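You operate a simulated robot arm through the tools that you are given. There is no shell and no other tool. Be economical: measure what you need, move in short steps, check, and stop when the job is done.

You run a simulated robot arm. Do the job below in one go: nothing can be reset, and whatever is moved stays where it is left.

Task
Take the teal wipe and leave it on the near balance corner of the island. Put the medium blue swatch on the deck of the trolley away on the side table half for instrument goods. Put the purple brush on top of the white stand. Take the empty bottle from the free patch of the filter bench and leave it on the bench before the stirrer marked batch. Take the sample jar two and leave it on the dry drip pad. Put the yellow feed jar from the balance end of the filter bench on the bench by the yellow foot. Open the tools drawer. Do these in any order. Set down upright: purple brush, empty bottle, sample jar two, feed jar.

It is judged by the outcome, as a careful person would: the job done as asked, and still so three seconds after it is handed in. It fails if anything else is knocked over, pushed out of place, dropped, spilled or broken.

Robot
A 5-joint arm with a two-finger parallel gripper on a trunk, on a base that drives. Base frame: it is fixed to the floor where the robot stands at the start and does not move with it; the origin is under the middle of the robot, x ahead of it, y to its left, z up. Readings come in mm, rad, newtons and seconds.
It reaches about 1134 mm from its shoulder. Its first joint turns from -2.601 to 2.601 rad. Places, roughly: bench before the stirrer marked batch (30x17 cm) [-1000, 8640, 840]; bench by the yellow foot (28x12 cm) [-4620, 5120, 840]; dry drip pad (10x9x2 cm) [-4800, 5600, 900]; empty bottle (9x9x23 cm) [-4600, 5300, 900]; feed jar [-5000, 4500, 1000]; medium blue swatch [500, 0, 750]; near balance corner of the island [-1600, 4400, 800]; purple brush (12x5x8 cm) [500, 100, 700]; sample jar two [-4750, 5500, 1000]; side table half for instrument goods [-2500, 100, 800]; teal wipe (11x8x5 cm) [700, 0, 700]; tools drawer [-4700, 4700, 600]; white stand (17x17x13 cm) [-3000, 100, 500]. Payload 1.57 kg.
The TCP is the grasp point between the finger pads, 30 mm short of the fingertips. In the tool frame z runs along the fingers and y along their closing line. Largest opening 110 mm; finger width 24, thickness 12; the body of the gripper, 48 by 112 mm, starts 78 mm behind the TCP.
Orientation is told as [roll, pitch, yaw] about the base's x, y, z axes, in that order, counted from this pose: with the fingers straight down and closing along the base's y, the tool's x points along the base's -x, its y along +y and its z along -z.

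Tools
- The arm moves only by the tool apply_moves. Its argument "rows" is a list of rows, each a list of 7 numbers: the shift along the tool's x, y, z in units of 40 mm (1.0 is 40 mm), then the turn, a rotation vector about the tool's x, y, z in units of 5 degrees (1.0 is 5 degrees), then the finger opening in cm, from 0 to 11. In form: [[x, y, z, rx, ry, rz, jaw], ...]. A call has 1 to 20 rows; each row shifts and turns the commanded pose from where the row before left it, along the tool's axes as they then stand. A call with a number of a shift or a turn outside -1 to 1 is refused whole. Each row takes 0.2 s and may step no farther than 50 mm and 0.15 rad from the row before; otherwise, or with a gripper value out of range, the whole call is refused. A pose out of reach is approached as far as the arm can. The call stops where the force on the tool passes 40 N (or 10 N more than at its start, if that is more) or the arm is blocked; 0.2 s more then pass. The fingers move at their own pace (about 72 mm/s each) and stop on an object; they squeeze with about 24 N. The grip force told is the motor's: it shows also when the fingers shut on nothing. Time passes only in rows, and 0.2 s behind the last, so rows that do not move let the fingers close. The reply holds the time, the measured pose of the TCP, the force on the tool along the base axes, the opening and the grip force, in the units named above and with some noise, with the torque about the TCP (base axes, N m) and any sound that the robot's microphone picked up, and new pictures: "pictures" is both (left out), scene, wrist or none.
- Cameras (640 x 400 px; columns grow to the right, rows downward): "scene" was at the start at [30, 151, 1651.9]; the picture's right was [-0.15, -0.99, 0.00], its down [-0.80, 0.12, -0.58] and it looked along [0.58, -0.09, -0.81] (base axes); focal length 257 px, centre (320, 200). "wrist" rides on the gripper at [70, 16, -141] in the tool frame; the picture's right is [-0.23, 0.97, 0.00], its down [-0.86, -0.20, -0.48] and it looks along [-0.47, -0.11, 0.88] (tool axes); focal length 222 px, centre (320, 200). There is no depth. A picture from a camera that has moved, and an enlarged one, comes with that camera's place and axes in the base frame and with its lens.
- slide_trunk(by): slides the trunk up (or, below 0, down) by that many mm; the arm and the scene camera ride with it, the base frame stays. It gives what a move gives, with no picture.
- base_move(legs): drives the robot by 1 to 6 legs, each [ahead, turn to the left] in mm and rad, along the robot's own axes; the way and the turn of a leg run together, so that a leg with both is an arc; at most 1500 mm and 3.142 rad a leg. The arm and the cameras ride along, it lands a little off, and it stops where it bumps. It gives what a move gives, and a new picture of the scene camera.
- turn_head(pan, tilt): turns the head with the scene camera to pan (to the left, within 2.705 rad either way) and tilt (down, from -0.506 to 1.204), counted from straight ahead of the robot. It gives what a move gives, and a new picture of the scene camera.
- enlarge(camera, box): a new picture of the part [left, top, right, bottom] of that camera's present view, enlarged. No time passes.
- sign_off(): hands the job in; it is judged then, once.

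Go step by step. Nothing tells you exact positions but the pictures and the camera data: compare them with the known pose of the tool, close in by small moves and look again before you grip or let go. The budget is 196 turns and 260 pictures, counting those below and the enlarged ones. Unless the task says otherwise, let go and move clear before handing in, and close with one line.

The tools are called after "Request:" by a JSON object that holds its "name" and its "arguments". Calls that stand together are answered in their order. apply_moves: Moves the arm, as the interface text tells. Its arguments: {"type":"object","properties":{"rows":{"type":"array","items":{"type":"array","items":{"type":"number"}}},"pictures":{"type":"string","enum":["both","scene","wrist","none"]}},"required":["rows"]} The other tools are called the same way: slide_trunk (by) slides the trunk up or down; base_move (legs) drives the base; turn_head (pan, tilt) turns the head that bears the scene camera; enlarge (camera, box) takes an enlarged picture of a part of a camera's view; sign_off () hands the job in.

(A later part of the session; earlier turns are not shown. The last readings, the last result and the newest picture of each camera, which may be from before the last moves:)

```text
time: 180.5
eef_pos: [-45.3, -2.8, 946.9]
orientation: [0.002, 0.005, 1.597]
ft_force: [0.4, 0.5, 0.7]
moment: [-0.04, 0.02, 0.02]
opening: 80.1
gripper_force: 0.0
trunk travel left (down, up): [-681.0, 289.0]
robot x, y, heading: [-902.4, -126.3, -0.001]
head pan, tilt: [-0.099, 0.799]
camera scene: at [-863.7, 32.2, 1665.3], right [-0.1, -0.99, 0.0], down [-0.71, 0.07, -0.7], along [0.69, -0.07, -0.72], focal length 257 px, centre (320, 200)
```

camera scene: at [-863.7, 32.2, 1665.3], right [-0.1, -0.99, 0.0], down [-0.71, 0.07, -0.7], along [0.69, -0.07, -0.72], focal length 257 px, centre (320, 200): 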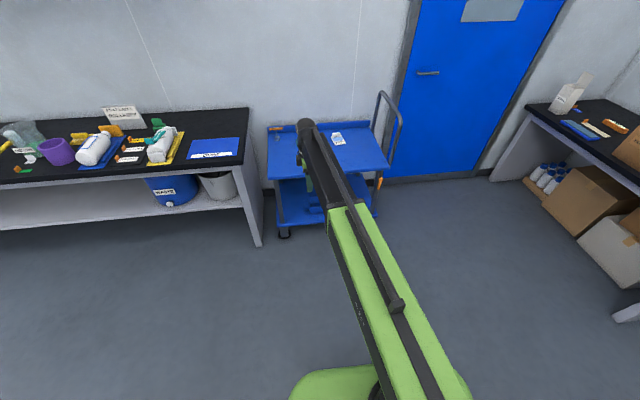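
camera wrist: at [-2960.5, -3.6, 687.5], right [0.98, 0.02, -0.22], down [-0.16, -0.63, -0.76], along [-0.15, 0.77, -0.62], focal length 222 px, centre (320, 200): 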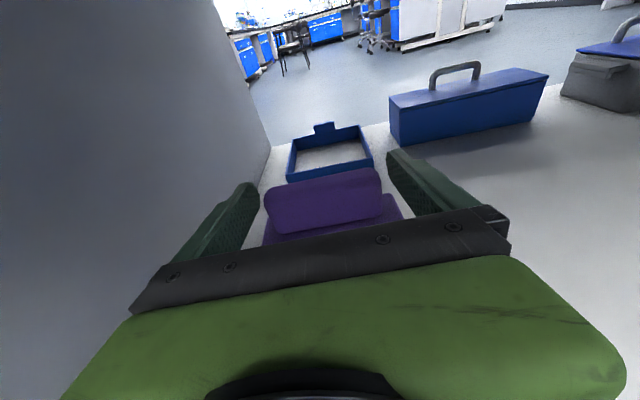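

Now I'll drive forward 690 to bring the tool above the wipe, and look with the wrist camera.

Request:
{"name": "base_move", "arguments": {"legs": [[695, 0]]}}

Request:
{"name": "slide_trunk", "arguments": {"by": -130}}

Request:
{"name": "apply_moves", "arguments": {"rows": [[0, 0, 0, 0, 0, 0, 6]], "pictures": "both"}}

```text
time: 184.3
eef_pos: [638.3, -0.6, 946.4]
orientation: [0.002, 0.007, 1.603]
ft_force: [-0.4, 0.8, 0.2]
moment: [-0.01, 0.02, -0.03]
opening: 79.9
gripper_force: 0.1
trunk travel left (down, up): [-681.0, 289.0]
robot x, y, heading: [-219.5, -130.7, -0.0]
head pan, tilt: [-0.099, 0.799]
camera scene: at [-181.4, 31.4, 1665.3], right [-0.1, -1.0, 0.0], down [-0.71, 0.07, -0.7], along [0.69, -0.07, -0.72], focal length 257 px, centre (320, 200)
```

scene: 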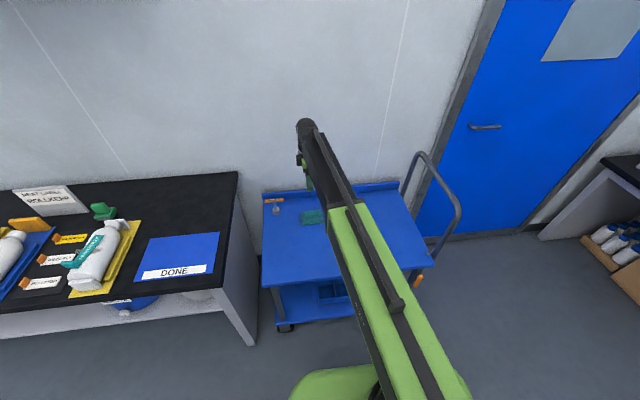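

```text
time: 185.9
eef_pos: [636.4, -1.7, 817.3]
orientation: [0.003, 0.005, 1.6]
ft_force: [-0.2, -0.2, -0.4]
moment: [0.0, -0.01, 0.02]
opening: 80.0
gripper_force: 0.1
trunk travel left (down, up): [-551.0, 419.0]
robot x, y, heading: [-222.0, -134.4, 0.003]
head pan, tilt: [-0.099, 0.799]
```

```text
time: 186.3
eef_pos: [638.2, -2.7, 816.9]
orientation: [0.0, 0.007, 1.603]
ft_force: [-0.1, -0.3, -0.5]
moment: [-0.01, -0.02, -0.01]
opening: 60.0
gripper_force: 0.0
trunk travel left (down, up): [-551.0, 419.0]
robot x, y, heading: [-217.3, -131.6, -0.002]
head pan, tilt: [-0.099, 0.799]
camera scene: at [-181.8, 31.4, 1535.3], right [-0.1, -1.0, 0.0], down [-0.71, 0.07, -0.7], along [0.69, -0.07, -0.72], focal length 257 px, centre (320, 200)
camera wrist: at [622.3, -71.5, 959.8], right [-0.98, 0.2, 0.0], down [0.17, 0.86, 0.47], along [0.09, 0.47, -0.88], focal length 222 px, centre (320, 200)
```

scene: 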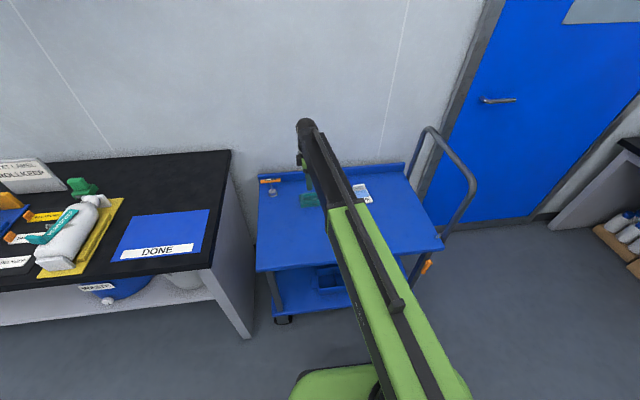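
wrist: 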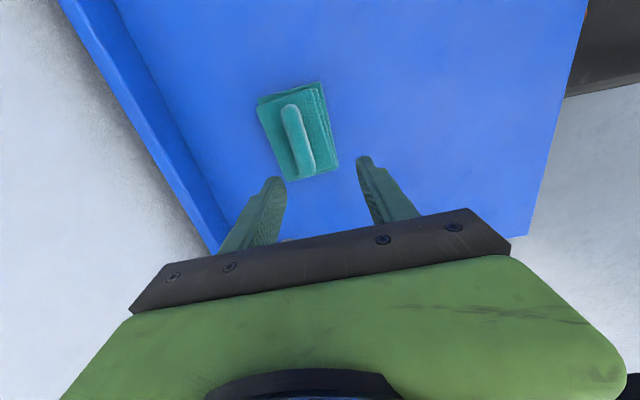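

Handle centre at about (657, −18). Align and descend.

Request:
{"name": "apply_moves", "arguments": {"rows": [[0.38, -0.48, 0, 0, 0, 0, 6], [0, 0, 0, 0, 0, 0, 6]], "pictures": "none"}}

Request:
{"name": "slide_trunk", "arguments": {"by": -85}}

Request:
{"name": "apply_moves", "arguments": {"rows": [[0, 0, 0, 0, 0, 0, 6]], "pictures": "wrist"}}

Request:
{"name": "enlarge", "arguments": {"camera": "scene", "box": [250, 140, 410, 260]}}

```text
time: 186.9
eef_pos: [655.2, -17.8, 817.9]
orientation: [0.0, 0.005, 1.602]
ft_force: [0.3, 0.1, 0.6]
moment: [0.01, -0.03, 0.02]
opening: 59.8
gripper_force: 0.0
trunk travel left (down, up): [-551.0, 419.0]
robot x, y, heading: [-220.2, -130.9, -0.0]
head pan, tilt: [-0.099, 0.799]
```

```text
time: 188.1
eef_pos: [656.6, -18.0, 732.5]
orientation: [0.002, 0.004, 1.602]
ft_force: [0.3, -0.1, -0.1]
moment: [0.01, 0.0, 0.0]
opening: 59.9
gripper_force: 0.1
trunk travel left (down, up): [-466.0, 504.0]
robot x, y, heading: [-221.2, -131.2, -0.003]
head pan, tilt: [-0.099, 0.799]
```

```text
time: 188.5
eef_pos: [656.3, -18.4, 731.8]
orientation: [0.001, 0.005, 1.602]
ft_force: [0.2, 0.0, -0.2]
moment: [-0.03, 0.0, 0.01]
opening: 59.8
gripper_force: 0.0
trunk travel left (down, up): [-466.0, 504.0]
robot x, y, heading: [-215.4, -131.0, 0.001]
head pan, tilt: [-0.099, 0.799]
camera wrist: at [641.1, -87.0, 874.8], right [-0.98, 0.2, 0.0], down [0.17, 0.86, 0.47], along [0.09, 0.47, -0.88], focal length 222 px, centre (320, 200)
```

wrist: 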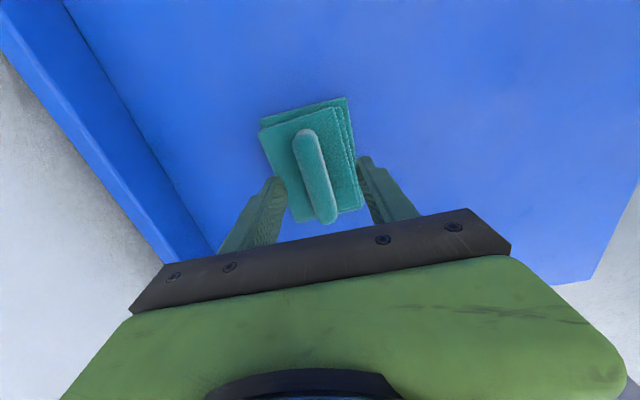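

```text
3.33 times, centred on (330, 200) of scene
camera zoom: at [-181.7, 31.4, 1450.3], right [-0.1, -1.0, 0.0], down [-0.71, 0.07, -0.7], along [0.69, -0.07, -0.72], focal length 858 px, centre (287, 200)
```

zoom: 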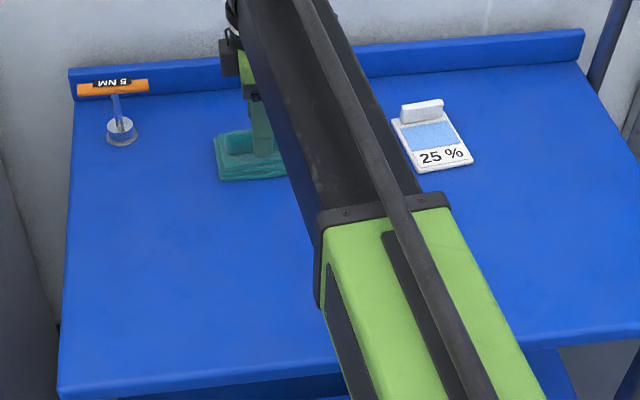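

Request:
{"name": "slide_trunk", "arguments": {"by": -8}}

Request:
{"name": "slide_trunk", "arguments": {"by": -4}}

Request:
{"name": "slide_trunk", "arguments": {"by": -4}}

```text
time: 189.0
eef_pos: [655.4, -17.1, 725.4]
orientation: [0.002, 0.006, 1.602]
ft_force: [0.1, 1.0, 0.2]
moment: [0.04, -0.03, 0.03]
opening: 60.1
gripper_force: 0.2
trunk travel left (down, up): [-458.0, 512.0]
robot x, y, heading: [-219.9, -130.5, -0.001]
head pan, tilt: [-0.099, 0.799]
```

```text
time: 189.6
eef_pos: [656.7, -18.0, 720.8]
orientation: [0.002, 0.007, 1.602]
ft_force: [-0.3, -0.9, 0.2]
moment: [0.03, 0.01, 0.0]
opening: 59.8
gripper_force: 0.1
trunk travel left (down, up): [-454.0, 516.0]
robot x, y, heading: [-222.9, -130.9, -0.002]
head pan, tilt: [-0.099, 0.799]
```

```text
time: 190.1
eef_pos: [655.6, -17.3, 716.8]
orientation: [0.003, 0.005, 1.602]
ft_force: [0.4, 0.5, -0.2]
moment: [-0.01, 0.03, 0.03]
opening: 59.8
gripper_force: 0.0
trunk travel left (down, up): [-450.0, 520.0]
robot x, y, heading: [-217.6, -127.6, -0.003]
head pan, tilt: [-0.099, 0.799]
```

Tips are at z≈687, well down the handle. Close and lift.

Request:
{"name": "apply_moves", "arguments": {"rows": [[0, 0, 0, 0, 0, 0, 0], [0, 0, 0, 0, 0, 0, 0], [0, 0, 0, 0, 0, 0, 0]], "pictures": "none"}}

Request:
{"name": "slide_trunk", "arguments": {"by": 330}}

Request:
{"name": "apply_moves", "arguments": {"rows": [[0, 0, 0, 0, 0, 0, 0]], "pictures": "wrist"}}

```text
time: 190.9
eef_pos: [656.4, -18.1, 716.5]
orientation: [0.0, 0.005, 1.602]
ft_force: [-0.5, 0.6, -0.9]
moment: [0.0, -0.05, 0.03]
opening: 19.3
gripper_force: 24.1
trunk travel left (down, up): [-450.0, 520.0]
robot x, y, heading: [-220.7, -133.2, 0.003]
head pan, tilt: [-0.099, 0.799]
```

```text
time: 194.2
eef_pos: [656.4, -18.1, 1046.7]
orientation: [0.002, 0.005, 1.602]
ft_force: [-0.2, -0.1, -0.6]
moment: [0.0, -0.01, 0.0]
opening: 19.0
gripper_force: 24.2
trunk travel left (down, up): [-780.0, 190.0]
robot x, y, heading: [-218.3, -131.3, -0.004]
head pan, tilt: [-0.099, 0.799]
```

```text
time: 194.6
eef_pos: [655.8, -17.1, 1046.3]
orientation: [0.001, 0.006, 1.603]
ft_force: [0.1, -0.3, -0.9]
moment: [0.01, 0.0, -0.01]
opening: 19.2
gripper_force: 23.6
trunk travel left (down, up): [-780.0, 190.0]
robot x, y, heading: [-214.3, -129.5, 0.001]
head pan, tilt: [-0.099, 0.799]
camera wrist: at [641.2, -87.0, 1188.7], right [-0.98, 0.2, 0.0], down [0.17, 0.86, 0.47], along [0.09, 0.47, -0.88], focal length 222 px, centre (320, 200)
```

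wrist: 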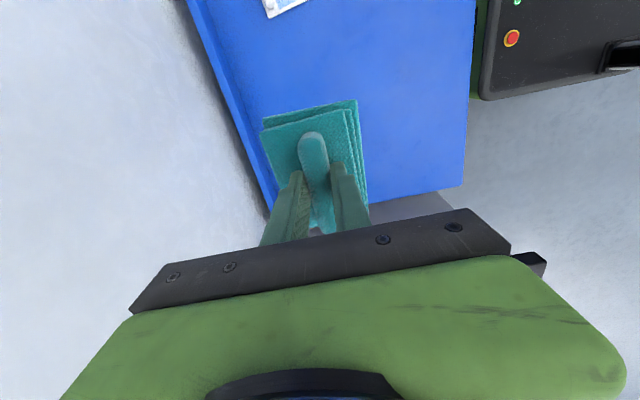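

The wipe is held. I'll back off, turn left and drive up the room to look at the island.

Request:
{"name": "base_move", "arguments": {"legs": [[-600, 0], [0, 1.79], [1300, 0], [1300, 0]]}}

Request:
{"name": "turn_head", "arguments": {"pan": 0.0, "tilt": 0.35}}

Request:
{"name": "enlarge", "arguments": {"camera": "scene", "box": [220, 60, 540, 260]}}

```text
time: 214.6
eef_pos: [-1854.0, 3176.5, 1045.3]
orientation: [0.002, 0.007, -2.842]
ft_force: [-0.1, 0.5, -0.3]
moment: [-0.02, -0.01, 0.0]
opening: 19.0
gripper_force: 23.6
trunk travel left (down, up): [-780.0, 190.0]
robot x, y, heading: [-1510.8, 2364.2, 1.842]
head pan, tilt: [-0.099, 0.799]
camera scene: at [-1673.4, 2354.0, 1764.3], right [0.99, 0.17, 0.0], down [0.12, -0.71, -0.7], along [-0.12, 0.69, -0.72], focal length 257 px, centre (320, 200)
```

scene: 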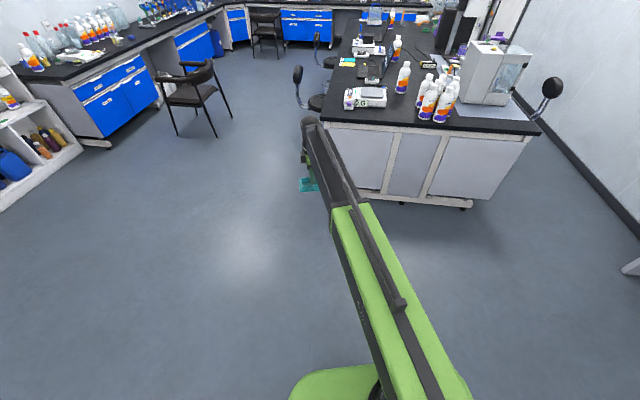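

```text
time: 215.5
eef_pos: [-1853.7, 3177.3, 1047.2]
orientation: [0.001, 0.003, -2.843]
ft_force: [-0.8, 0.5, -0.6]
moment: [-0.01, 0.0, 0.03]
opening: 19.3
gripper_force: 24.0
trunk travel left (down, up): [-780.0, 190.0]
robot x, y, heading: [-1507.4, 2363.0, 1.841]
head pan, tilt: [0.0, 0.351]
camera scene: at [-1684.4, 2363.8, 1803.9], right [0.96, 0.27, 0.0], down [0.09, -0.33, -0.94], along [-0.25, 0.9, -0.34], focal length 257 px, centre (320, 200)
```

scene: 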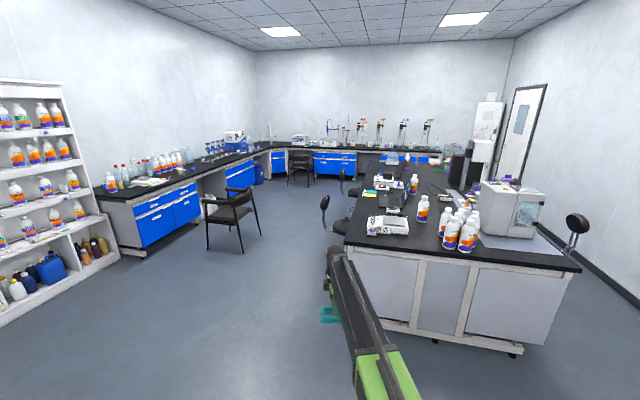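

```text
2.00 times, centred on (380, 160) of scene
camera zoom: at [-1684.4, 2363.8, 1803.9], right [0.96, 0.27, 0.0], down [0.09, -0.33, -0.94], along [-0.25, 0.9, -0.34], focal length 514 px, centre (200, 280)
```

zoom: 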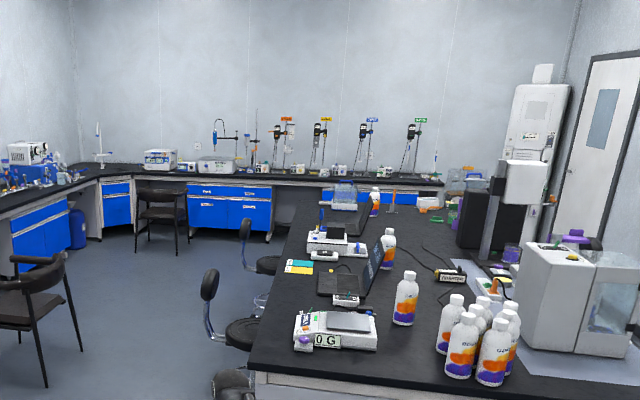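

The island has a near balance at its near-left corner (~(−1660, 4290)). I'll square up and come closer for a better look.

Request:
{"name": "base_move", "arguments": {"legs": [[0, -0.27], [620, 0]]}}

Request:
{"name": "turn_head", "arguments": {"pan": 0.0, "tilt": 0.6}}

Request:
{"name": "enlarge", "arguments": {"camera": "scene", "box": [200, 60, 520, 260]}}

```text
time: 219.9
eef_pos: [-1619.7, 3865.7, 1046.1]
orientation: [0.001, 0.007, -3.117]
ft_force: [-0.1, 0.6, -0.9]
moment: [-0.06, 0.05, 0.01]
opening: 18.8
gripper_force: 24.2
trunk travel left (down, up): [-780.0, 190.0]
robot x, y, heading: [-1516.2, 2990.0, 1.563]
head pan, tilt: [0.0, 0.351]
camera scene: at [-1679.6, 3039.7, 1803.9], right [1.0, -0.01, 0.0], down [0.0, -0.34, -0.94], along [0.01, 0.94, -0.34], focal length 257 px, centre (320, 200)
```

scene: 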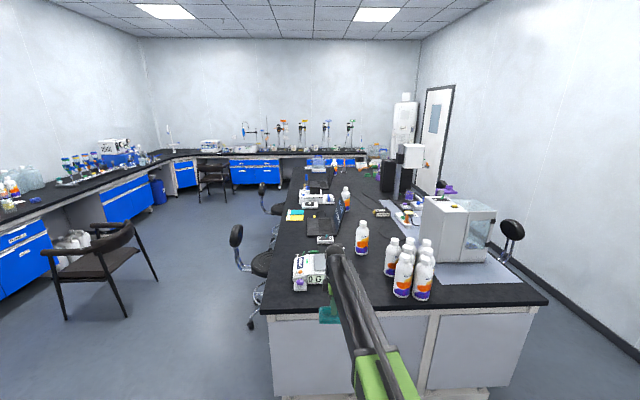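

```text
time: 220.7
eef_pos: [-1619.8, 3865.7, 1045.3]
orientation: [0.001, 0.007, -3.117]
ft_force: [-1.0, 0.6, -0.5]
moment: [-0.02, -0.02, 0.03]
opening: 19.2
gripper_force: 24.0
trunk travel left (down, up): [-780.0, 190.0]
robot x, y, heading: [-1509.3, 2987.2, 1.562]
head pan, tilt: [0.0, 0.6]
camera scene: at [-1679.5, 3033.9, 1781.2], right [1.0, -0.01, 0.0], down [-0.01, -0.56, -0.83], along [0.01, 0.83, -0.56], focal length 257 px, centre (320, 200)
```

scene: 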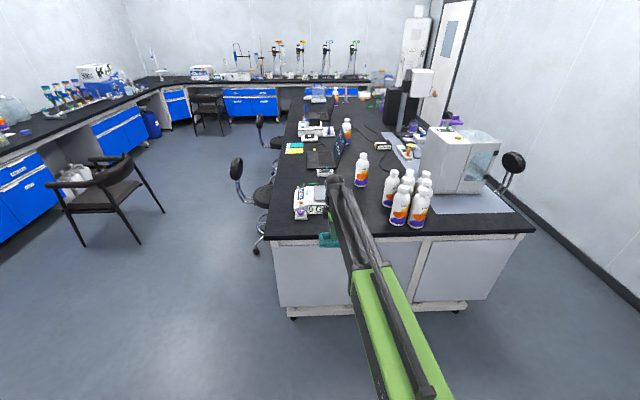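

```text
2.00 times, centred on (360, 160) of scene
camera zoom: at [-1679.5, 3033.9, 1781.2], right [1.0, -0.01, 0.0], down [-0.01, -0.56, -0.83], along [0.01, 0.83, -0.56], focal length 514 px, centre (240, 280)
```

zoom: 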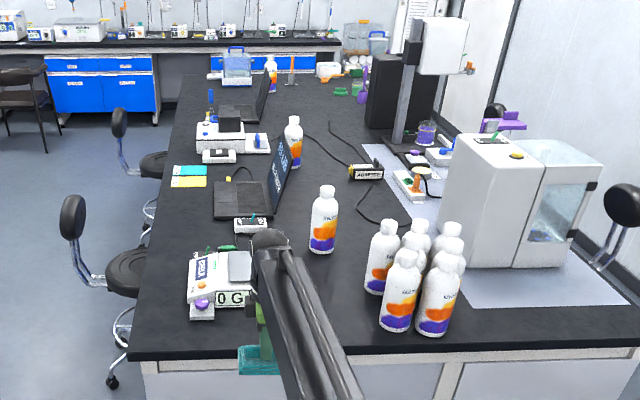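

Free patch right of the near balance (between it and the bottle cluster), around (−1470, 4340). I'll shift sideways 145 mm and drive in over it.

Request:
{"name": "apply_moves", "arguments": {"rows": [[0.9, 0, 0, 0, 0, 0, 0], [0.9, 0, 0, 0, 0, 0, 0], [0.9, 0, 0, 0, 0, 0, 0], [0.9, 0, 0, 0, 0, 0, 0]], "pictures": "none"}}

Request:
{"name": "base_move", "arguments": {"legs": [[470, 0]]}}

Request:
{"name": "enlarge", "arguments": {"camera": "wrist", "box": [0, 0, 640, 400]}}

```text
time: 221.7
eef_pos: [-1473.8, 3868.6, 1047.5]
orientation: [0.003, 0.004, -3.115]
ft_force: [0.2, 1.1, -0.5]
moment: [0.03, 0.02, 0.01]
opening: 19.1
gripper_force: 24.1
trunk travel left (down, up): [-780.0, 190.0]
robot x, y, heading: [-1515.8, 2986.9, 1.559]
head pan, tilt: [0.0, 0.6]
```

```text
time: 224.4
eef_pos: [-1470.5, 4337.8, 1045.5]
orientation: [0.002, 0.006, -3.118]
ft_force: [-0.3, 0.6, -0.1]
moment: [-0.07, 0.0, -0.02]
opening: 18.9
gripper_force: 24.0
trunk travel left (down, up): [-780.0, 190.0]
robot x, y, heading: [-1508.4, 3457.2, 1.563]
head pan, tilt: [0.0, 0.6]
camera scene: at [-1675.1, 3504.1, 1781.1], right [1.0, -0.01, 0.0], down [-0.01, -0.57, -0.82], along [0.01, 0.82, -0.57], focal length 257 px, centre (320, 200)
```

scene: 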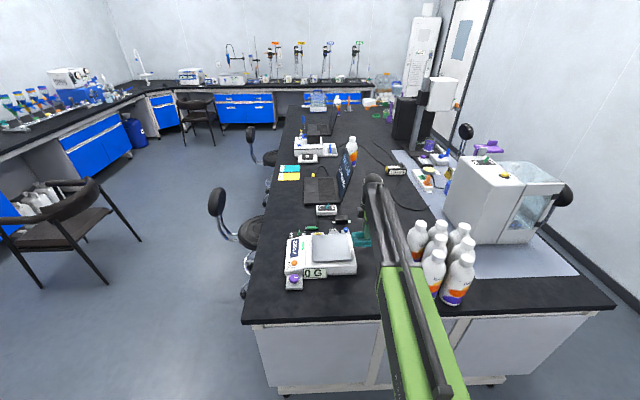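

```text
1.00 times, centred on (320, 200) of wrist (not enlarged: the box is as wide or as high as the picture)
camera zoom: at [-1401.7, 4323.8, 1188.2], right [-0.2, -0.98, 0.0], down [-0.86, 0.18, 0.47], along [-0.46, 0.1, -0.88], focal length 222 px, centre (320, 200)
```

zoom: 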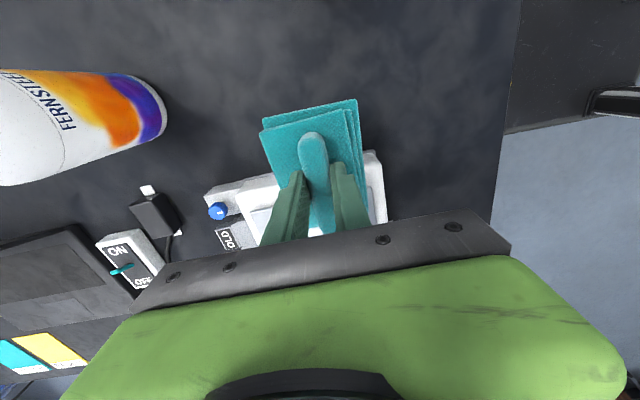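

The balance is wider than I thought (right edge ≈ −1510), so I'll shift to about (−1405, 4190), well clear of balance and bottles, then lower.

Request:
{"name": "apply_moves", "arguments": {"rows": [[0.41, 0.92, 0, 0, 0, 0, 0], [0.41, 0.92, 0, 0, 0, 0, 0], [0.41, 0.92, 0, 0, 0, 0, 0], [0.41, 0.92, 0, 0, 0, 0, 0], [0, 0, 0, 0, 0, 0, 0]], "pictures": "none"}}

Request:
{"name": "slide_trunk", "arguments": {"by": -80}}

Request:
{"name": "apply_moves", "arguments": {"rows": [[0, 0, 0, 0, 0, 0, 0]], "pictures": "both"}}

```text
time: 225.7
eef_pos: [-1401.0, 4192.8, 1047.1]
orientation: [0.002, 0.005, -3.116]
ft_force: [-0.4, -0.5, -1.3]
moment: [-0.01, -0.04, -0.02]
opening: 19.0
gripper_force: 23.8
trunk travel left (down, up): [-780.0, 190.0]
robot x, y, heading: [-1509.0, 3451.7, 1.565]
head pan, tilt: [0.0, 0.6]
```

```text
time: 226.8
eef_pos: [-1400.2, 4192.3, 966.9]
orientation: [0.003, 0.005, -3.117]
ft_force: [-1.1, -0.6, -0.2]
moment: [0.02, -0.01, 0.01]
opening: 19.1
gripper_force: 23.9
trunk travel left (down, up): [-700.0, 270.0]
robot x, y, heading: [-1507.7, 3459.3, 1.562]
head pan, tilt: [0.0, 0.6]
```

```text
time: 227.2
eef_pos: [-1400.7, 4191.3, 966.4]
orientation: [0.002, 0.005, -3.116]
ft_force: [0.3, 0.2, -0.9]
moment: [0.0, 0.0, 0.01]
opening: 18.9
gripper_force: 24.0
trunk travel left (down, up): [-700.0, 270.0]
robot x, y, heading: [-1508.2, 3459.3, 1.563]
head pan, tilt: [0.0, 0.6]
camera scene: at [-1675.1, 3503.0, 1701.2], right [1.0, -0.01, 0.0], down [-0.01, -0.56, -0.83], along [0.01, 0.83, -0.56], focal length 257 px, centre (320, 200)
camera wrist: at [-1332.2, 4177.9, 1108.8], right [-0.2, -0.98, 0.0], down [-0.86, 0.18, 0.47], along [-0.46, 0.1, -0.88], focal length 222 px, centre (320, 200)
```

scene: 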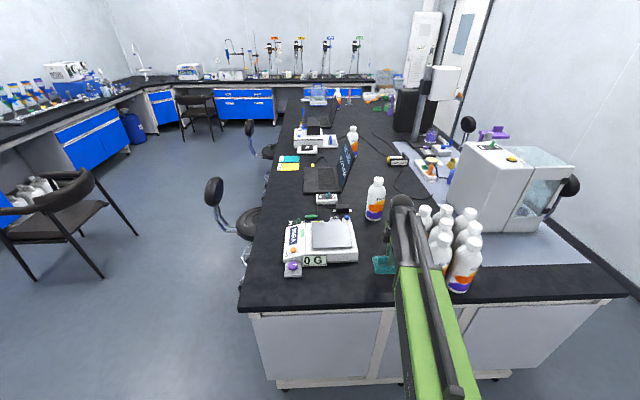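
wrist: 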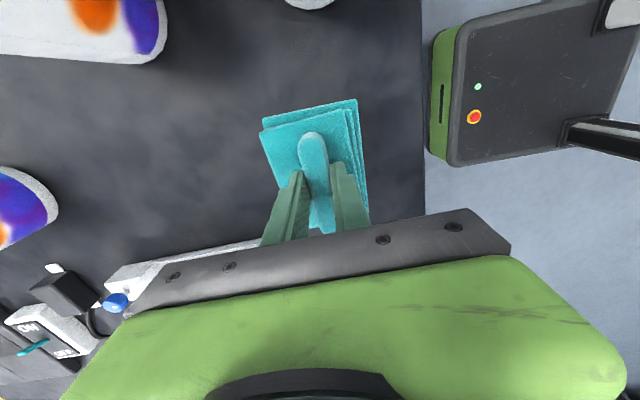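

Clear all around. Lower to contact.

Request:
{"name": "slide_trunk", "arguments": {"by": -38}}

Request:
{"name": "slide_trunk", "arguments": {"by": -6}}

Request:
{"name": "slide_trunk", "arguments": {"by": -5}}

```text
time: 228.0
eef_pos: [-1399.9, 4192.2, 928.5]
orientation: [0.002, 0.005, -3.118]
ft_force: [-0.3, -0.1, 0.3]
moment: [0.0, -0.02, 0.02]
opening: 19.2
gripper_force: 24.4
trunk travel left (down, up): [-662.0, 308.0]
robot x, y, heading: [-1507.1, 3457.6, 1.562]
head pan, tilt: [0.0, 0.6]
```

```text
time: 228.6
eef_pos: [-1401.1, 4191.7, 922.6]
orientation: [0.003, 0.004, -3.116]
ft_force: [-0.2, 0.2, -0.2]
moment: [-0.01, -0.03, -0.03]
opening: 19.2
gripper_force: 23.8
trunk travel left (down, up): [-656.0, 314.0]
robot x, y, heading: [-1510.4, 3456.6, 1.558]
head pan, tilt: [0.0, 0.6]
```

```text
time: 229.1
eef_pos: [-1400.9, 4192.3, 917.4]
orientation: [0.004, 0.005, -3.118]
ft_force: [-0.5, -0.4, -0.2]
moment: [-0.03, -0.01, 0.02]
opening: 19.2
gripper_force: 23.8
trunk travel left (down, up): [-651.0, 319.0]
robot x, y, heading: [-1507.8, 3454.5, 1.561]
head pan, tilt: [0.0, 0.6]
```

Request:
{"name": "slide_trunk", "arguments": {"by": -5}}

Request:
{"name": "slide_trunk", "arguments": {"by": -4}}

Request:
{"name": "slide_trunk", "arguments": {"by": -3}}

```text
time: 229.7
eef_pos: [-1400.3, 4192.9, 913.3]
orientation: [0.001, 0.004, -3.117]
ft_force: [0.4, 0.4, -0.5]
moment: [-0.03, 0.0, 0.02]
opening: 19.1
gripper_force: 24.3
trunk travel left (down, up): [-646.0, 324.0]
robot x, y, heading: [-1512.0, 3457.9, 1.556]
head pan, tilt: [0.0, 0.6]
```

```text
time: 230.2
eef_pos: [-1400.5, 4192.1, 909.3]
orientation: [0.003, 0.004, -3.116]
ft_force: [-0.5, 0.5, -1.6]
moment: [0.0, -0.01, 0.02]
opening: 19.0
gripper_force: 23.9
trunk travel left (down, up): [-642.0, 328.0]
robot x, y, heading: [-1510.2, 3456.5, 1.561]
head pan, tilt: [0.0, 0.6]
```

```text
time: 230.7
eef_pos: [-1401.1, 4192.0, 906.1]
orientation: [0.001, 0.004, -3.116]
ft_force: [1.4, 5.9, 17.2]
moment: [0.13, 0.17, -0.03]
opening: 19.2
gripper_force: 24.4
trunk travel left (down, up): [-639.0, 331.0]
robot x, y, heading: [-1509.8, 3457.3, 1.56]
head pan, tilt: [0.0, 0.6]
```

Contact (bench tops are at ≈850). Ease off, release and lift.

Request:
{"name": "slide_trunk", "arguments": {"by": 1.5}}

Request:
{"name": "apply_moves", "arguments": {"rows": [[0, 0, 0, 0, 0, 0, 2.5], [0, 0, 0, 0, 0, 0, 3.5], [0, 0, 0, 0, 0, 0, 4.5]], "pictures": "none"}}

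Request:
{"name": "slide_trunk", "arguments": {"by": 250}}

Request:
{"name": "apply_moves", "arguments": {"rows": [[0, 0, 0, 0, 0, 0, 4.5]], "pictures": "wrist"}}

Request:
{"name": "turn_head", "arguments": {"pan": 0.9, "tilt": 0.3}}

```text
time: 231.2
eef_pos: [-1400.4, 4193.3, 907.2]
orientation: [0.001, 0.005, -3.117]
ft_force: [0.4, -0.5, -1.0]
moment: [-0.01, -0.02, -0.02]
opening: 19.2
gripper_force: 24.1
trunk travel left (down, up): [-640.0, 330.0]
robot x, y, heading: [-1511.0, 3456.2, 1.561]
head pan, tilt: [0.0, 0.6]
```

```text
time: 232.0
eef_pos: [-1400.1, 4191.3, 906.8]
orientation: [0.002, 0.005, -3.117]
ft_force: [0.0, 0.3, -0.7]
moment: [-0.02, -0.03, 0.01]
opening: 44.7
gripper_force: 0.0
trunk travel left (down, up): [-640.0, 330.0]
robot x, y, heading: [-1507.9, 3459.5, 1.564]
head pan, tilt: [0.0, 0.6]
```

```text
time: 234.6
eef_pos: [-1400.9, 4191.9, 1157.7]
orientation: [0.001, 0.004, -3.117]
ft_force: [-0.5, -0.2, -0.9]
moment: [0.03, 0.02, 0.0]
opening: 44.9
gripper_force: 0.0
trunk travel left (down, up): [-890.0, 80.0]
robot x, y, heading: [-1510.1, 3456.6, 1.561]
head pan, tilt: [0.0, 0.6]
```

```text
time: 235.0
eef_pos: [-1400.5, 4192.3, 1157.8]
orientation: [0.002, 0.006, -3.118]
ft_force: [-0.5, 0.6, -0.7]
moment: [0.01, 0.01, 0.0]
opening: 44.9
gripper_force: 0.2
trunk travel left (down, up): [-890.0, 80.0]
robot x, y, heading: [-1506.4, 3457.5, 1.561]
head pan, tilt: [0.0, 0.6]
camera wrist: at [-1332.2, 4177.9, 1299.3], right [-0.2, -0.98, 0.0], down [-0.86, 0.18, 0.47], along [-0.46, 0.1, -0.88], focal length 222 px, centre (320, 200)
```

wrist: 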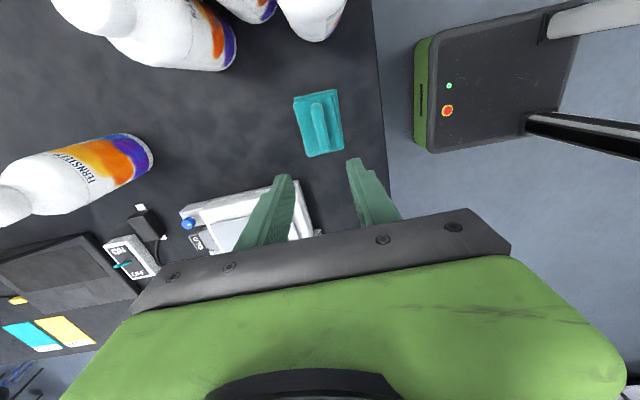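

```text
time: 236.2
eef_pos: [-1399.7, 4192.9, 1157.0]
orientation: [0.003, 0.004, -3.118]
ft_force: [-0.8, 0.1, -0.3]
moment: [0.01, -0.03, -0.02]
opening: 44.8
gripper_force: 0.1
trunk travel left (down, up): [-890.0, 80.0]
robot x, y, heading: [-1509.9, 3454.7, 1.562]
head pan, tilt: [0.901, 0.3]
camera scene: at [-1748.6, 3473.4, 1919.1], right [0.63, 0.78, 0.0], down [0.23, -0.19, -0.96], along [-0.74, 0.6, -0.3], focal length 257 px, centre (320, 200)
```

scene: 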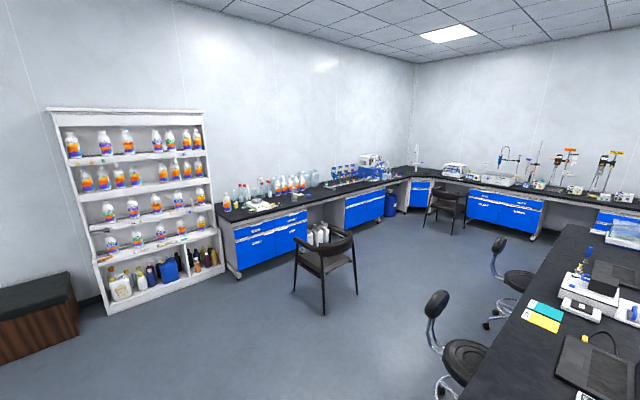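

The wipe is in place. Now I'll study the filter bench along the left wall.

Request:
{"name": "enlarge", "arguments": {"camera": "scene", "box": [215, 150, 325, 280]}}

Request:
{"name": "enlarge", "arguments": {"camera": "scene", "box": [300, 130, 440, 240]}}

Request:
{"name": "enlarge", "arguments": {"camera": "scene", "box": [430, 130, 640, 250]}}

```text
3.08 times, centred on (270, 215) of scene
camera zoom: at [-1748.6, 3473.4, 1919.1], right [0.63, 0.78, 0.0], down [0.23, -0.19, -0.96], along [-0.74, 0.6, -0.3], focal length 792 px, centre (474, 154)
```

zoom: 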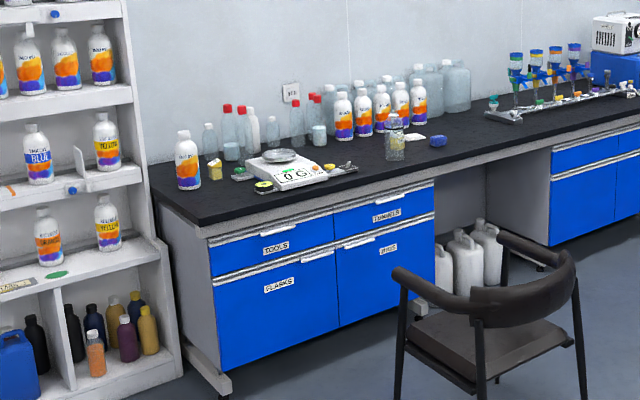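

```text
3.64 times, centred on (370, 185) of scene
camera zoom: at [-1748.6, 3473.4, 1919.1], right [0.63, 0.78, 0.0], down [0.23, -0.19, -0.96], along [-0.74, 0.6, -0.3], focal length 936 px, centre (138, 254)
```

zoom: 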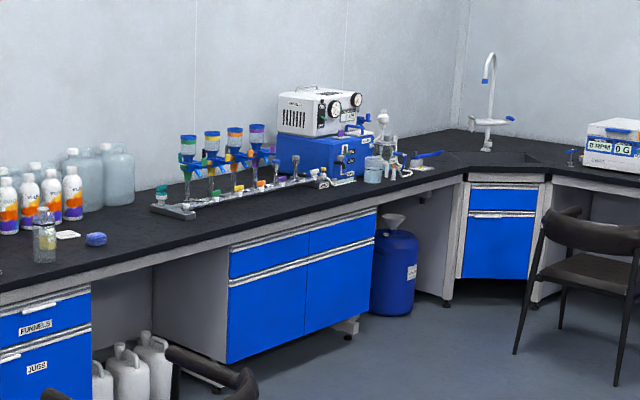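

```text
3.05 times, centred on (535, 190) of scene
camera zoom: at [-1748.6, 3473.4, 1919.1], right [0.63, 0.78, 0.0], down [0.23, -0.19, -0.96], along [-0.74, 0.6, -0.3], focal length 784 px, centre (-335, 230)
```

zoom: 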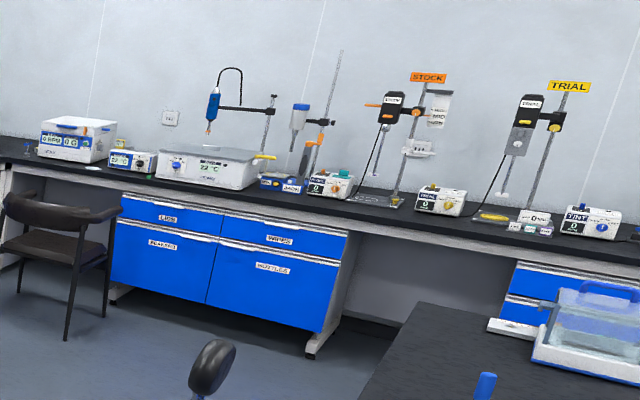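

The TOOLS drawer is the top-left of the first cabinet. A chair stands at about (−3450, 4950). I'll drive to around (−3300, 4250) facing the bench.

Request:
{"name": "base_move", "arguments": {"legs": [[-500, 0], [0, 0.955], [1100, 0], [1100, 0], [0, 0.62]]}}

Request:
{"name": "turn_head", "arguments": {"pan": -0.3, "tilt": 0.5}}

Request:
{"name": "enlarge", "arguments": {"camera": "scene", "box": [160, 40, 480, 240]}}

```text
time: 253.9
eef_pos: [-4026.2, 4418.0, 1159.5]
orientation: [-0.001, 0.004, -1.57]
ft_force: [0.7, -0.2, 0.1]
moment: [-0.01, 0.0, 0.0]
opening: 44.8
gripper_force: 0.0
trunk travel left (down, up): [-890.0, 80.0]
robot x, y, heading: [-3297.5, 4275.0, 3.096]
head pan, tilt: [0.901, 0.3]
camera scene: at [-3314.7, 4033.1, 1919.4], right [-0.76, 0.66, 0.0], down [0.19, 0.22, -0.96], along [-0.63, -0.72, -0.29], focal length 257 px, centre (320, 200)
```

scene: 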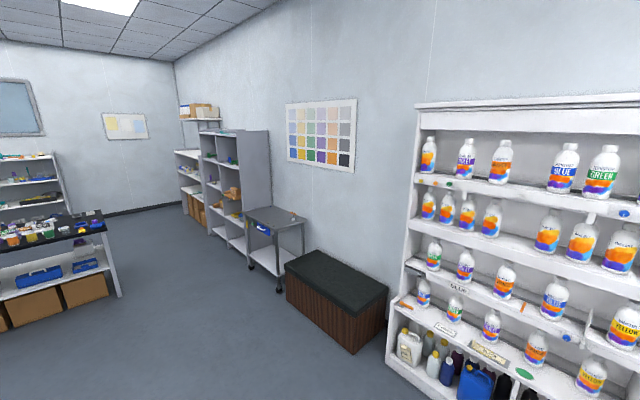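

```text
time: 255.3
eef_pos: [-4027.5, 4416.5, 1157.1]
orientation: [0.003, 0.005, -1.57]
ft_force: [0.2, -0.3, 0.4]
moment: [0.06, 0.0, -0.02]
opening: 45.0
gripper_force: 0.1
trunk travel left (down, up): [-890.0, 80.0]
robot x, y, heading: [-3300.0, 4275.3, 3.094]
head pan, tilt: [-0.3, 0.499]
camera scene: at [-3342.7, 4133.7, 1900.8], right [0.34, 0.94, 0.0], down [0.45, -0.16, -0.88], along [-0.83, 0.3, -0.48], focal length 257 px, centre (320, 200)
```

scene: 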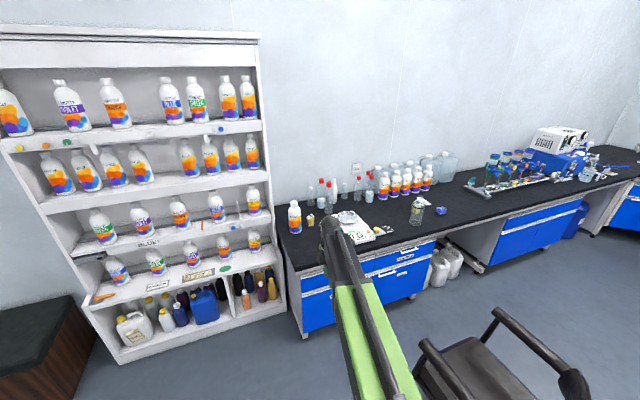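

```text
2.00 times, centred on (320, 140) of scene
camera zoom: at [-3342.7, 4133.7, 1900.8], right [0.34, 0.94, 0.0], down [0.45, -0.16, -0.88], along [-0.83, 0.3, -0.48], focal length 514 px, centre (320, 320)
```

zoom: 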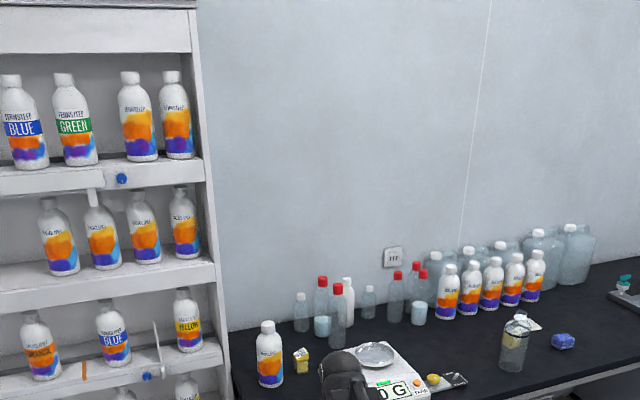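

The yellow jar sits by the balance end near (−4815, 4600). First the drawer: I'll lower the trunk for a closer, level view of its front.

Request:
{"name": "slide_trunk", "arguments": {"by": -400}}

Request:
{"name": "turn_head", "arguments": {"pan": -0.3, "tilt": 0.4}}

Request:
{"name": "enlarge", "arguments": {"camera": "scene", "box": [260, 120, 480, 280]}}

```text
time: 259.2
eef_pos: [-4030.0, 4417.2, 757.4]
orientation: [0.002, 0.007, -1.572]
ft_force: [-0.2, 0.2, -0.1]
moment: [-0.01, 0.03, -0.02]
opening: 44.9
gripper_force: 0.1
trunk travel left (down, up): [-490.0, 480.0]
robot x, y, heading: [-3298.6, 4276.4, 3.102]
head pan, tilt: [-0.3, 0.499]
```

```text
time: 259.8
eef_pos: [-4029.2, 4418.5, 756.8]
orientation: [0.003, 0.005, -1.57]
ft_force: [-0.4, 0.4, 0.4]
moment: [-0.02, 0.02, -0.03]
opening: 45.0
gripper_force: 0.0
trunk travel left (down, up): [-490.0, 480.0]
robot x, y, heading: [-3297.6, 4278.4, 3.095]
head pan, tilt: [-0.3, 0.4]
camera scene: at [-3344.2, 4134.2, 1509.9], right [0.34, 0.94, 0.0], down [0.37, -0.13, -0.92], along [-0.87, 0.31, -0.39], focal length 257 px, centre (320, 200)
```

scene: 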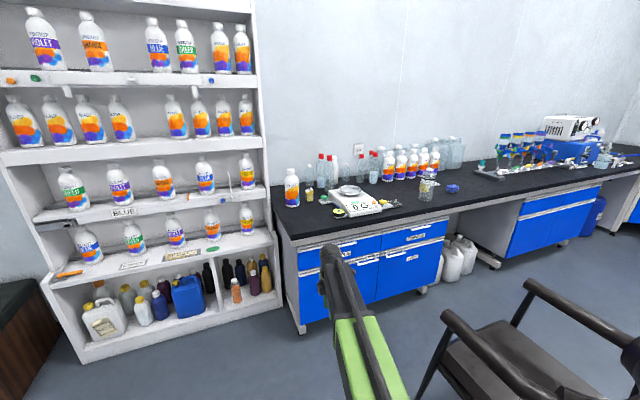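

```text
2.50 times, centred on (370, 200) of scene
camera zoom: at [-3344.2, 4134.2, 1509.9], right [0.34, 0.94, 0.0], down [0.37, -0.13, -0.92], along [-0.87, 0.31, -0.39], focal length 643 px, centre (195, 200)
```

zoom: 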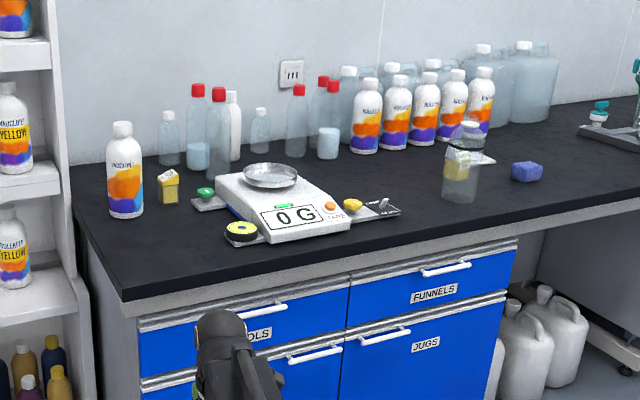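

Let me zoom harder on the balance end and the free patch to identify the yellow jar and other items.

Request:
{"name": "enlarge", "arguments": {"camera": "scene", "box": [280, 145, 360, 225]}}

Request:
{"name": "enlarge", "arguments": {"camera": "scene", "box": [380, 130, 480, 220]}}

Request:
{"name": "enlarge", "arguments": {"camera": "scene", "box": [460, 110, 640, 220]}}

```text
5.00 times, centred on (320, 185) of scene
camera zoom: at [-3344.2, 4134.2, 1509.9], right [0.34, 0.94, 0.0], down [0.37, -0.13, -0.92], along [-0.87, 0.31, -0.39], focal length 1286 px, centre (320, 275)
```

zoom: 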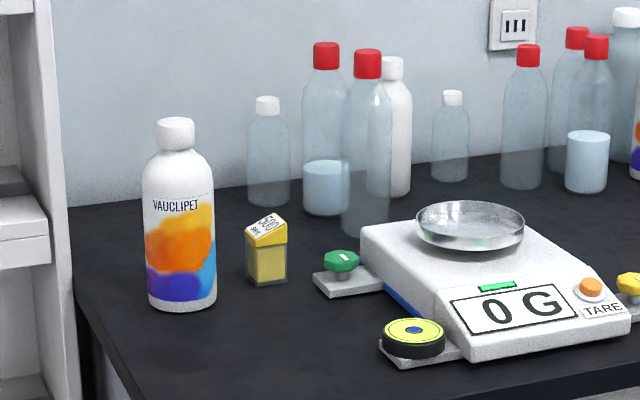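

```text
4.44 times, centred on (430, 175) of scene
camera zoom: at [-3344.2, 4134.2, 1509.9], right [0.34, 0.94, 0.0], down [0.37, -0.13, -0.92], along [-0.87, 0.31, -0.39], focal length 1143 px, centre (-169, 311)
```

zoom: 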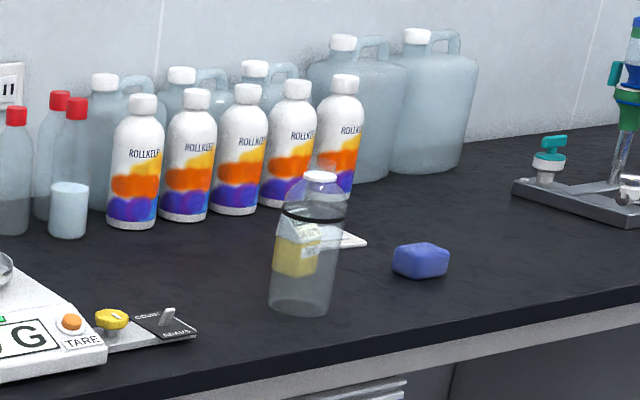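

```text
3.56 times, centred on (550, 165) of scene
camera zoom: at [-3344.2, 4134.2, 1509.9], right [0.34, 0.94, 0.0], down [0.37, -0.13, -0.92], along [-0.87, 0.31, -0.39], focal length 915 px, centre (-498, 324)
```

zoom: 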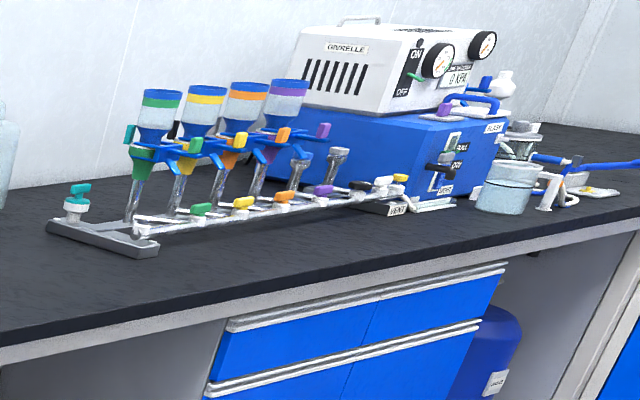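

The yellow-capped square jar by the balance is the feed jar; the yellow foot is the balance's right leveller. For the drawer handle (~(−4440, 4682, 733)) I'll reposition in line with it and pitch the tool forward with the jaws closing vertically.

Request:
{"name": "base_move", "arguments": {"legs": [[0, 0.455], [-500, 0], [0, -0.41], [430, 0]]}}

Request:
{"name": "apply_moves", "arguments": {"rows": [[0, -0.45, 0, 1, 0, 0, 5], [0, -0.45, 0, 1, 0, 0, 5], [0, -0.45, 0, 1, 0, 0, 5], [0, -0.45, 0, 1, 0, 0, 5], [0, -0.45, 0, 1, 0, 0, 5], [0, -0.45, 0, 1, 0, 0, 5], [0, -0.45, 0, 1, 0, 0, 5], [0, -0.45, 0, 1, 0, 0, 5], [0, -0.45, 0, 1, 0, 0, 5], [0, -0.45, 0, 1, 0, 0, 5], [0, -0.45, 0, 1, 0, 0, 5], [0, -0.45, 0, 1, 0, 0, 5], [0, -0.45, 0, 1, 0, 0, 5], [0, -0.45, 0, 1, 0, 0, 5], [0, -0.45, 0, 1, 0, 0, 5], [0, -0.45, 0, 1, 0, 0, 5], [0, -0.45, 0, 1, 0, 0, 5]], "pictures": "wrist"}}

```text
time: 267.6
eef_pos: [-4008.3, 4593.6, 756.9]
orientation: [0.002, 0.006, -1.537]
ft_force: [-0.2, 0.1, 0.3]
moment: [0.04, 0.03, -0.02]
opening: 45.1
gripper_force: 0.0
trunk travel left (down, up): [-490.0, 480.0]
robot x, y, heading: [-3273.6, 4479.8, -3.139]
head pan, tilt: [-0.3, 0.4]
camera scene: at [-3312.2, 4336.6, 1509.9], right [0.3, 0.96, 0.0], down [0.37, -0.11, -0.92], along [-0.88, 0.27, -0.39], focal length 257 px, centre (320, 200)
```

scene: 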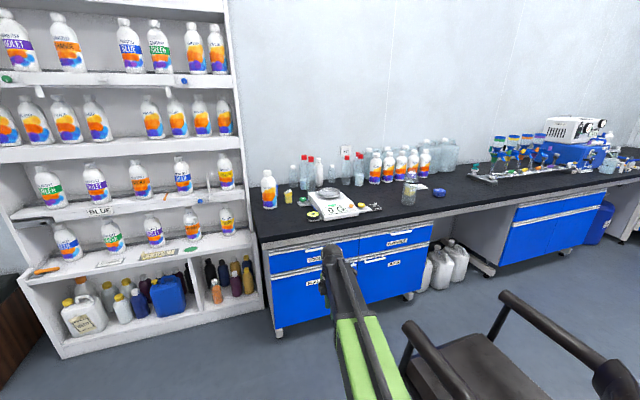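

```text
time: 271.2
eef_pos: [-4222.5, 4584.5, 973.9]
orientation: [-1.481, 0.006, -1.533]
ft_force: [1.0, 0.3, -0.4]
moment: [0.0, 0.05, -0.01]
opening: 50.1
gripper_force: 0.1
out of reach, approached as far as the arm can: row 3, 5, 7, 9, 11, 12, 14, 15, 16, 17
trunk travel left (down, up): [-490.0, 480.0]
robot x, y, heading: [-3269.8, 4482.9, -3.14]
head pan, tilt: [-0.3, 0.4]
camera wrist: at [-4083.6, 4659.5, 971.0], right [0.1, -0.22, -0.97], down [0.49, -0.84, 0.24], along [-0.87, -0.5, 0.03], focal length 222 px, centre (320, 200)
```

wrist: 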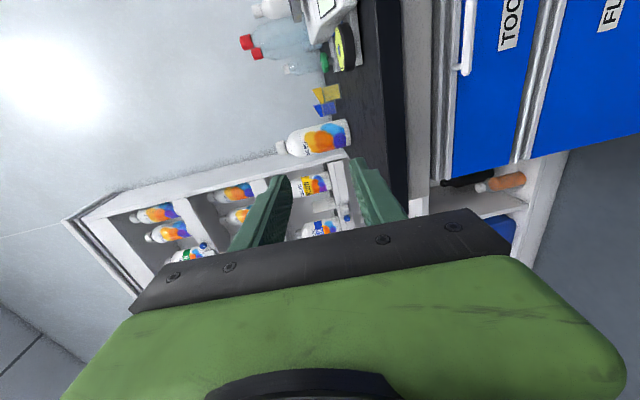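

Handle seen: starts at y≈4614, z≈733. I'll shift right 85 mm and lower to its height.

Request:
{"name": "apply_moves", "arguments": {"rows": [[0.7, 0, 0, 0, 0, 0, 6], [0.7, 0, 0, 0, 0, 0, 6], [0.7, 0, 0, 0, 0, 0, 6], [0, 0, 0, 0, 0, 0, 6]], "pictures": "none"}}

Request:
{"name": "slide_trunk", "arguments": {"by": -240}}

Request:
{"name": "apply_moves", "arguments": {"rows": [[0, 0, 0, 0, 0, 0, 6]], "pictures": "both"}}

```text
time: 272.2
eef_pos: [-4225.3, 4667.5, 973.7]
orientation: [-1.485, 0.007, -1.534]
ft_force: [-0.8, 0.4, -0.2]
moment: [0.05, 0.03, 0.02]
opening: 60.0
gripper_force: 0.1
trunk travel left (down, up): [-490.0, 480.0]
robot x, y, heading: [-3270.4, 4476.3, -3.141]
head pan, tilt: [-0.3, 0.4]
```

```text
time: 274.7
eef_pos: [-4226.1, 4667.9, 734.0]
orientation: [-1.484, 0.006, -1.534]
ft_force: [0.2, 0.2, 0.3]
moment: [0.0, -0.01, -0.02]
opening: 59.9
gripper_force: 0.0
trunk travel left (down, up): [-250.0, 720.0]
robot x, y, heading: [-3274.3, 4478.8, -3.139]
head pan, tilt: [-0.3, 0.4]
```

```text
time: 275.1
eef_pos: [-4226.5, 4667.3, 734.3]
orientation: [-1.482, 0.003, -1.534]
ft_force: [0.1, 0.7, 0.4]
moment: [-0.03, -0.01, 0.02]
opening: 59.8
gripper_force: 0.0
trunk travel left (down, up): [-250.0, 720.0]
robot x, y, heading: [-3271.9, 4477.6, -3.139]
head pan, tilt: [-0.3, 0.4]
camera scene: at [-3312.7, 4336.6, 1269.9], right [0.3, 0.96, 0.0], down [0.37, -0.11, -0.92], along [-0.88, 0.27, -0.39], focal length 257 px, centre (320, 200)
camera wrist: at [-4087.3, 4741.9, 731.2], right [0.09, -0.22, -0.97], down [0.49, -0.84, 0.24], along [-0.87, -0.5, 0.03], focal length 222 px, centre (320, 200)
```

scene: 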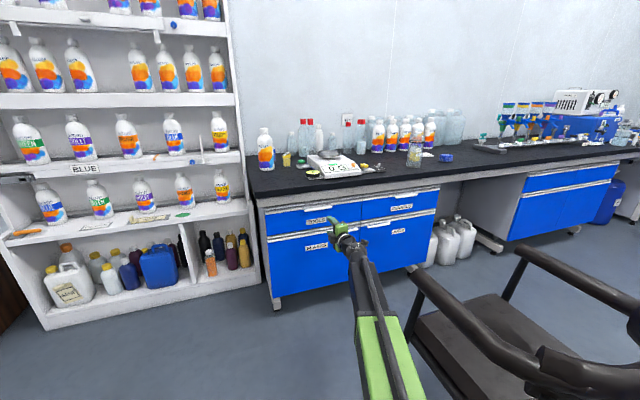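
wrist: 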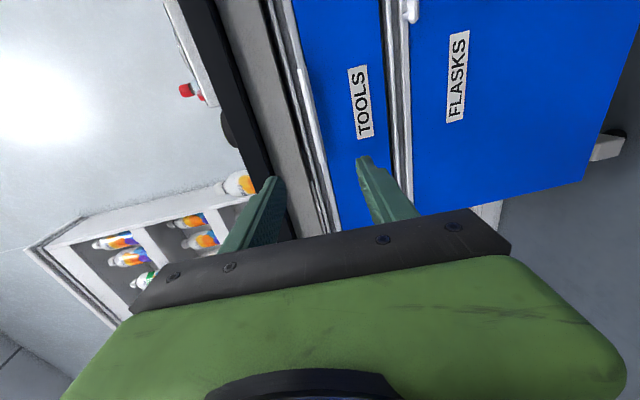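

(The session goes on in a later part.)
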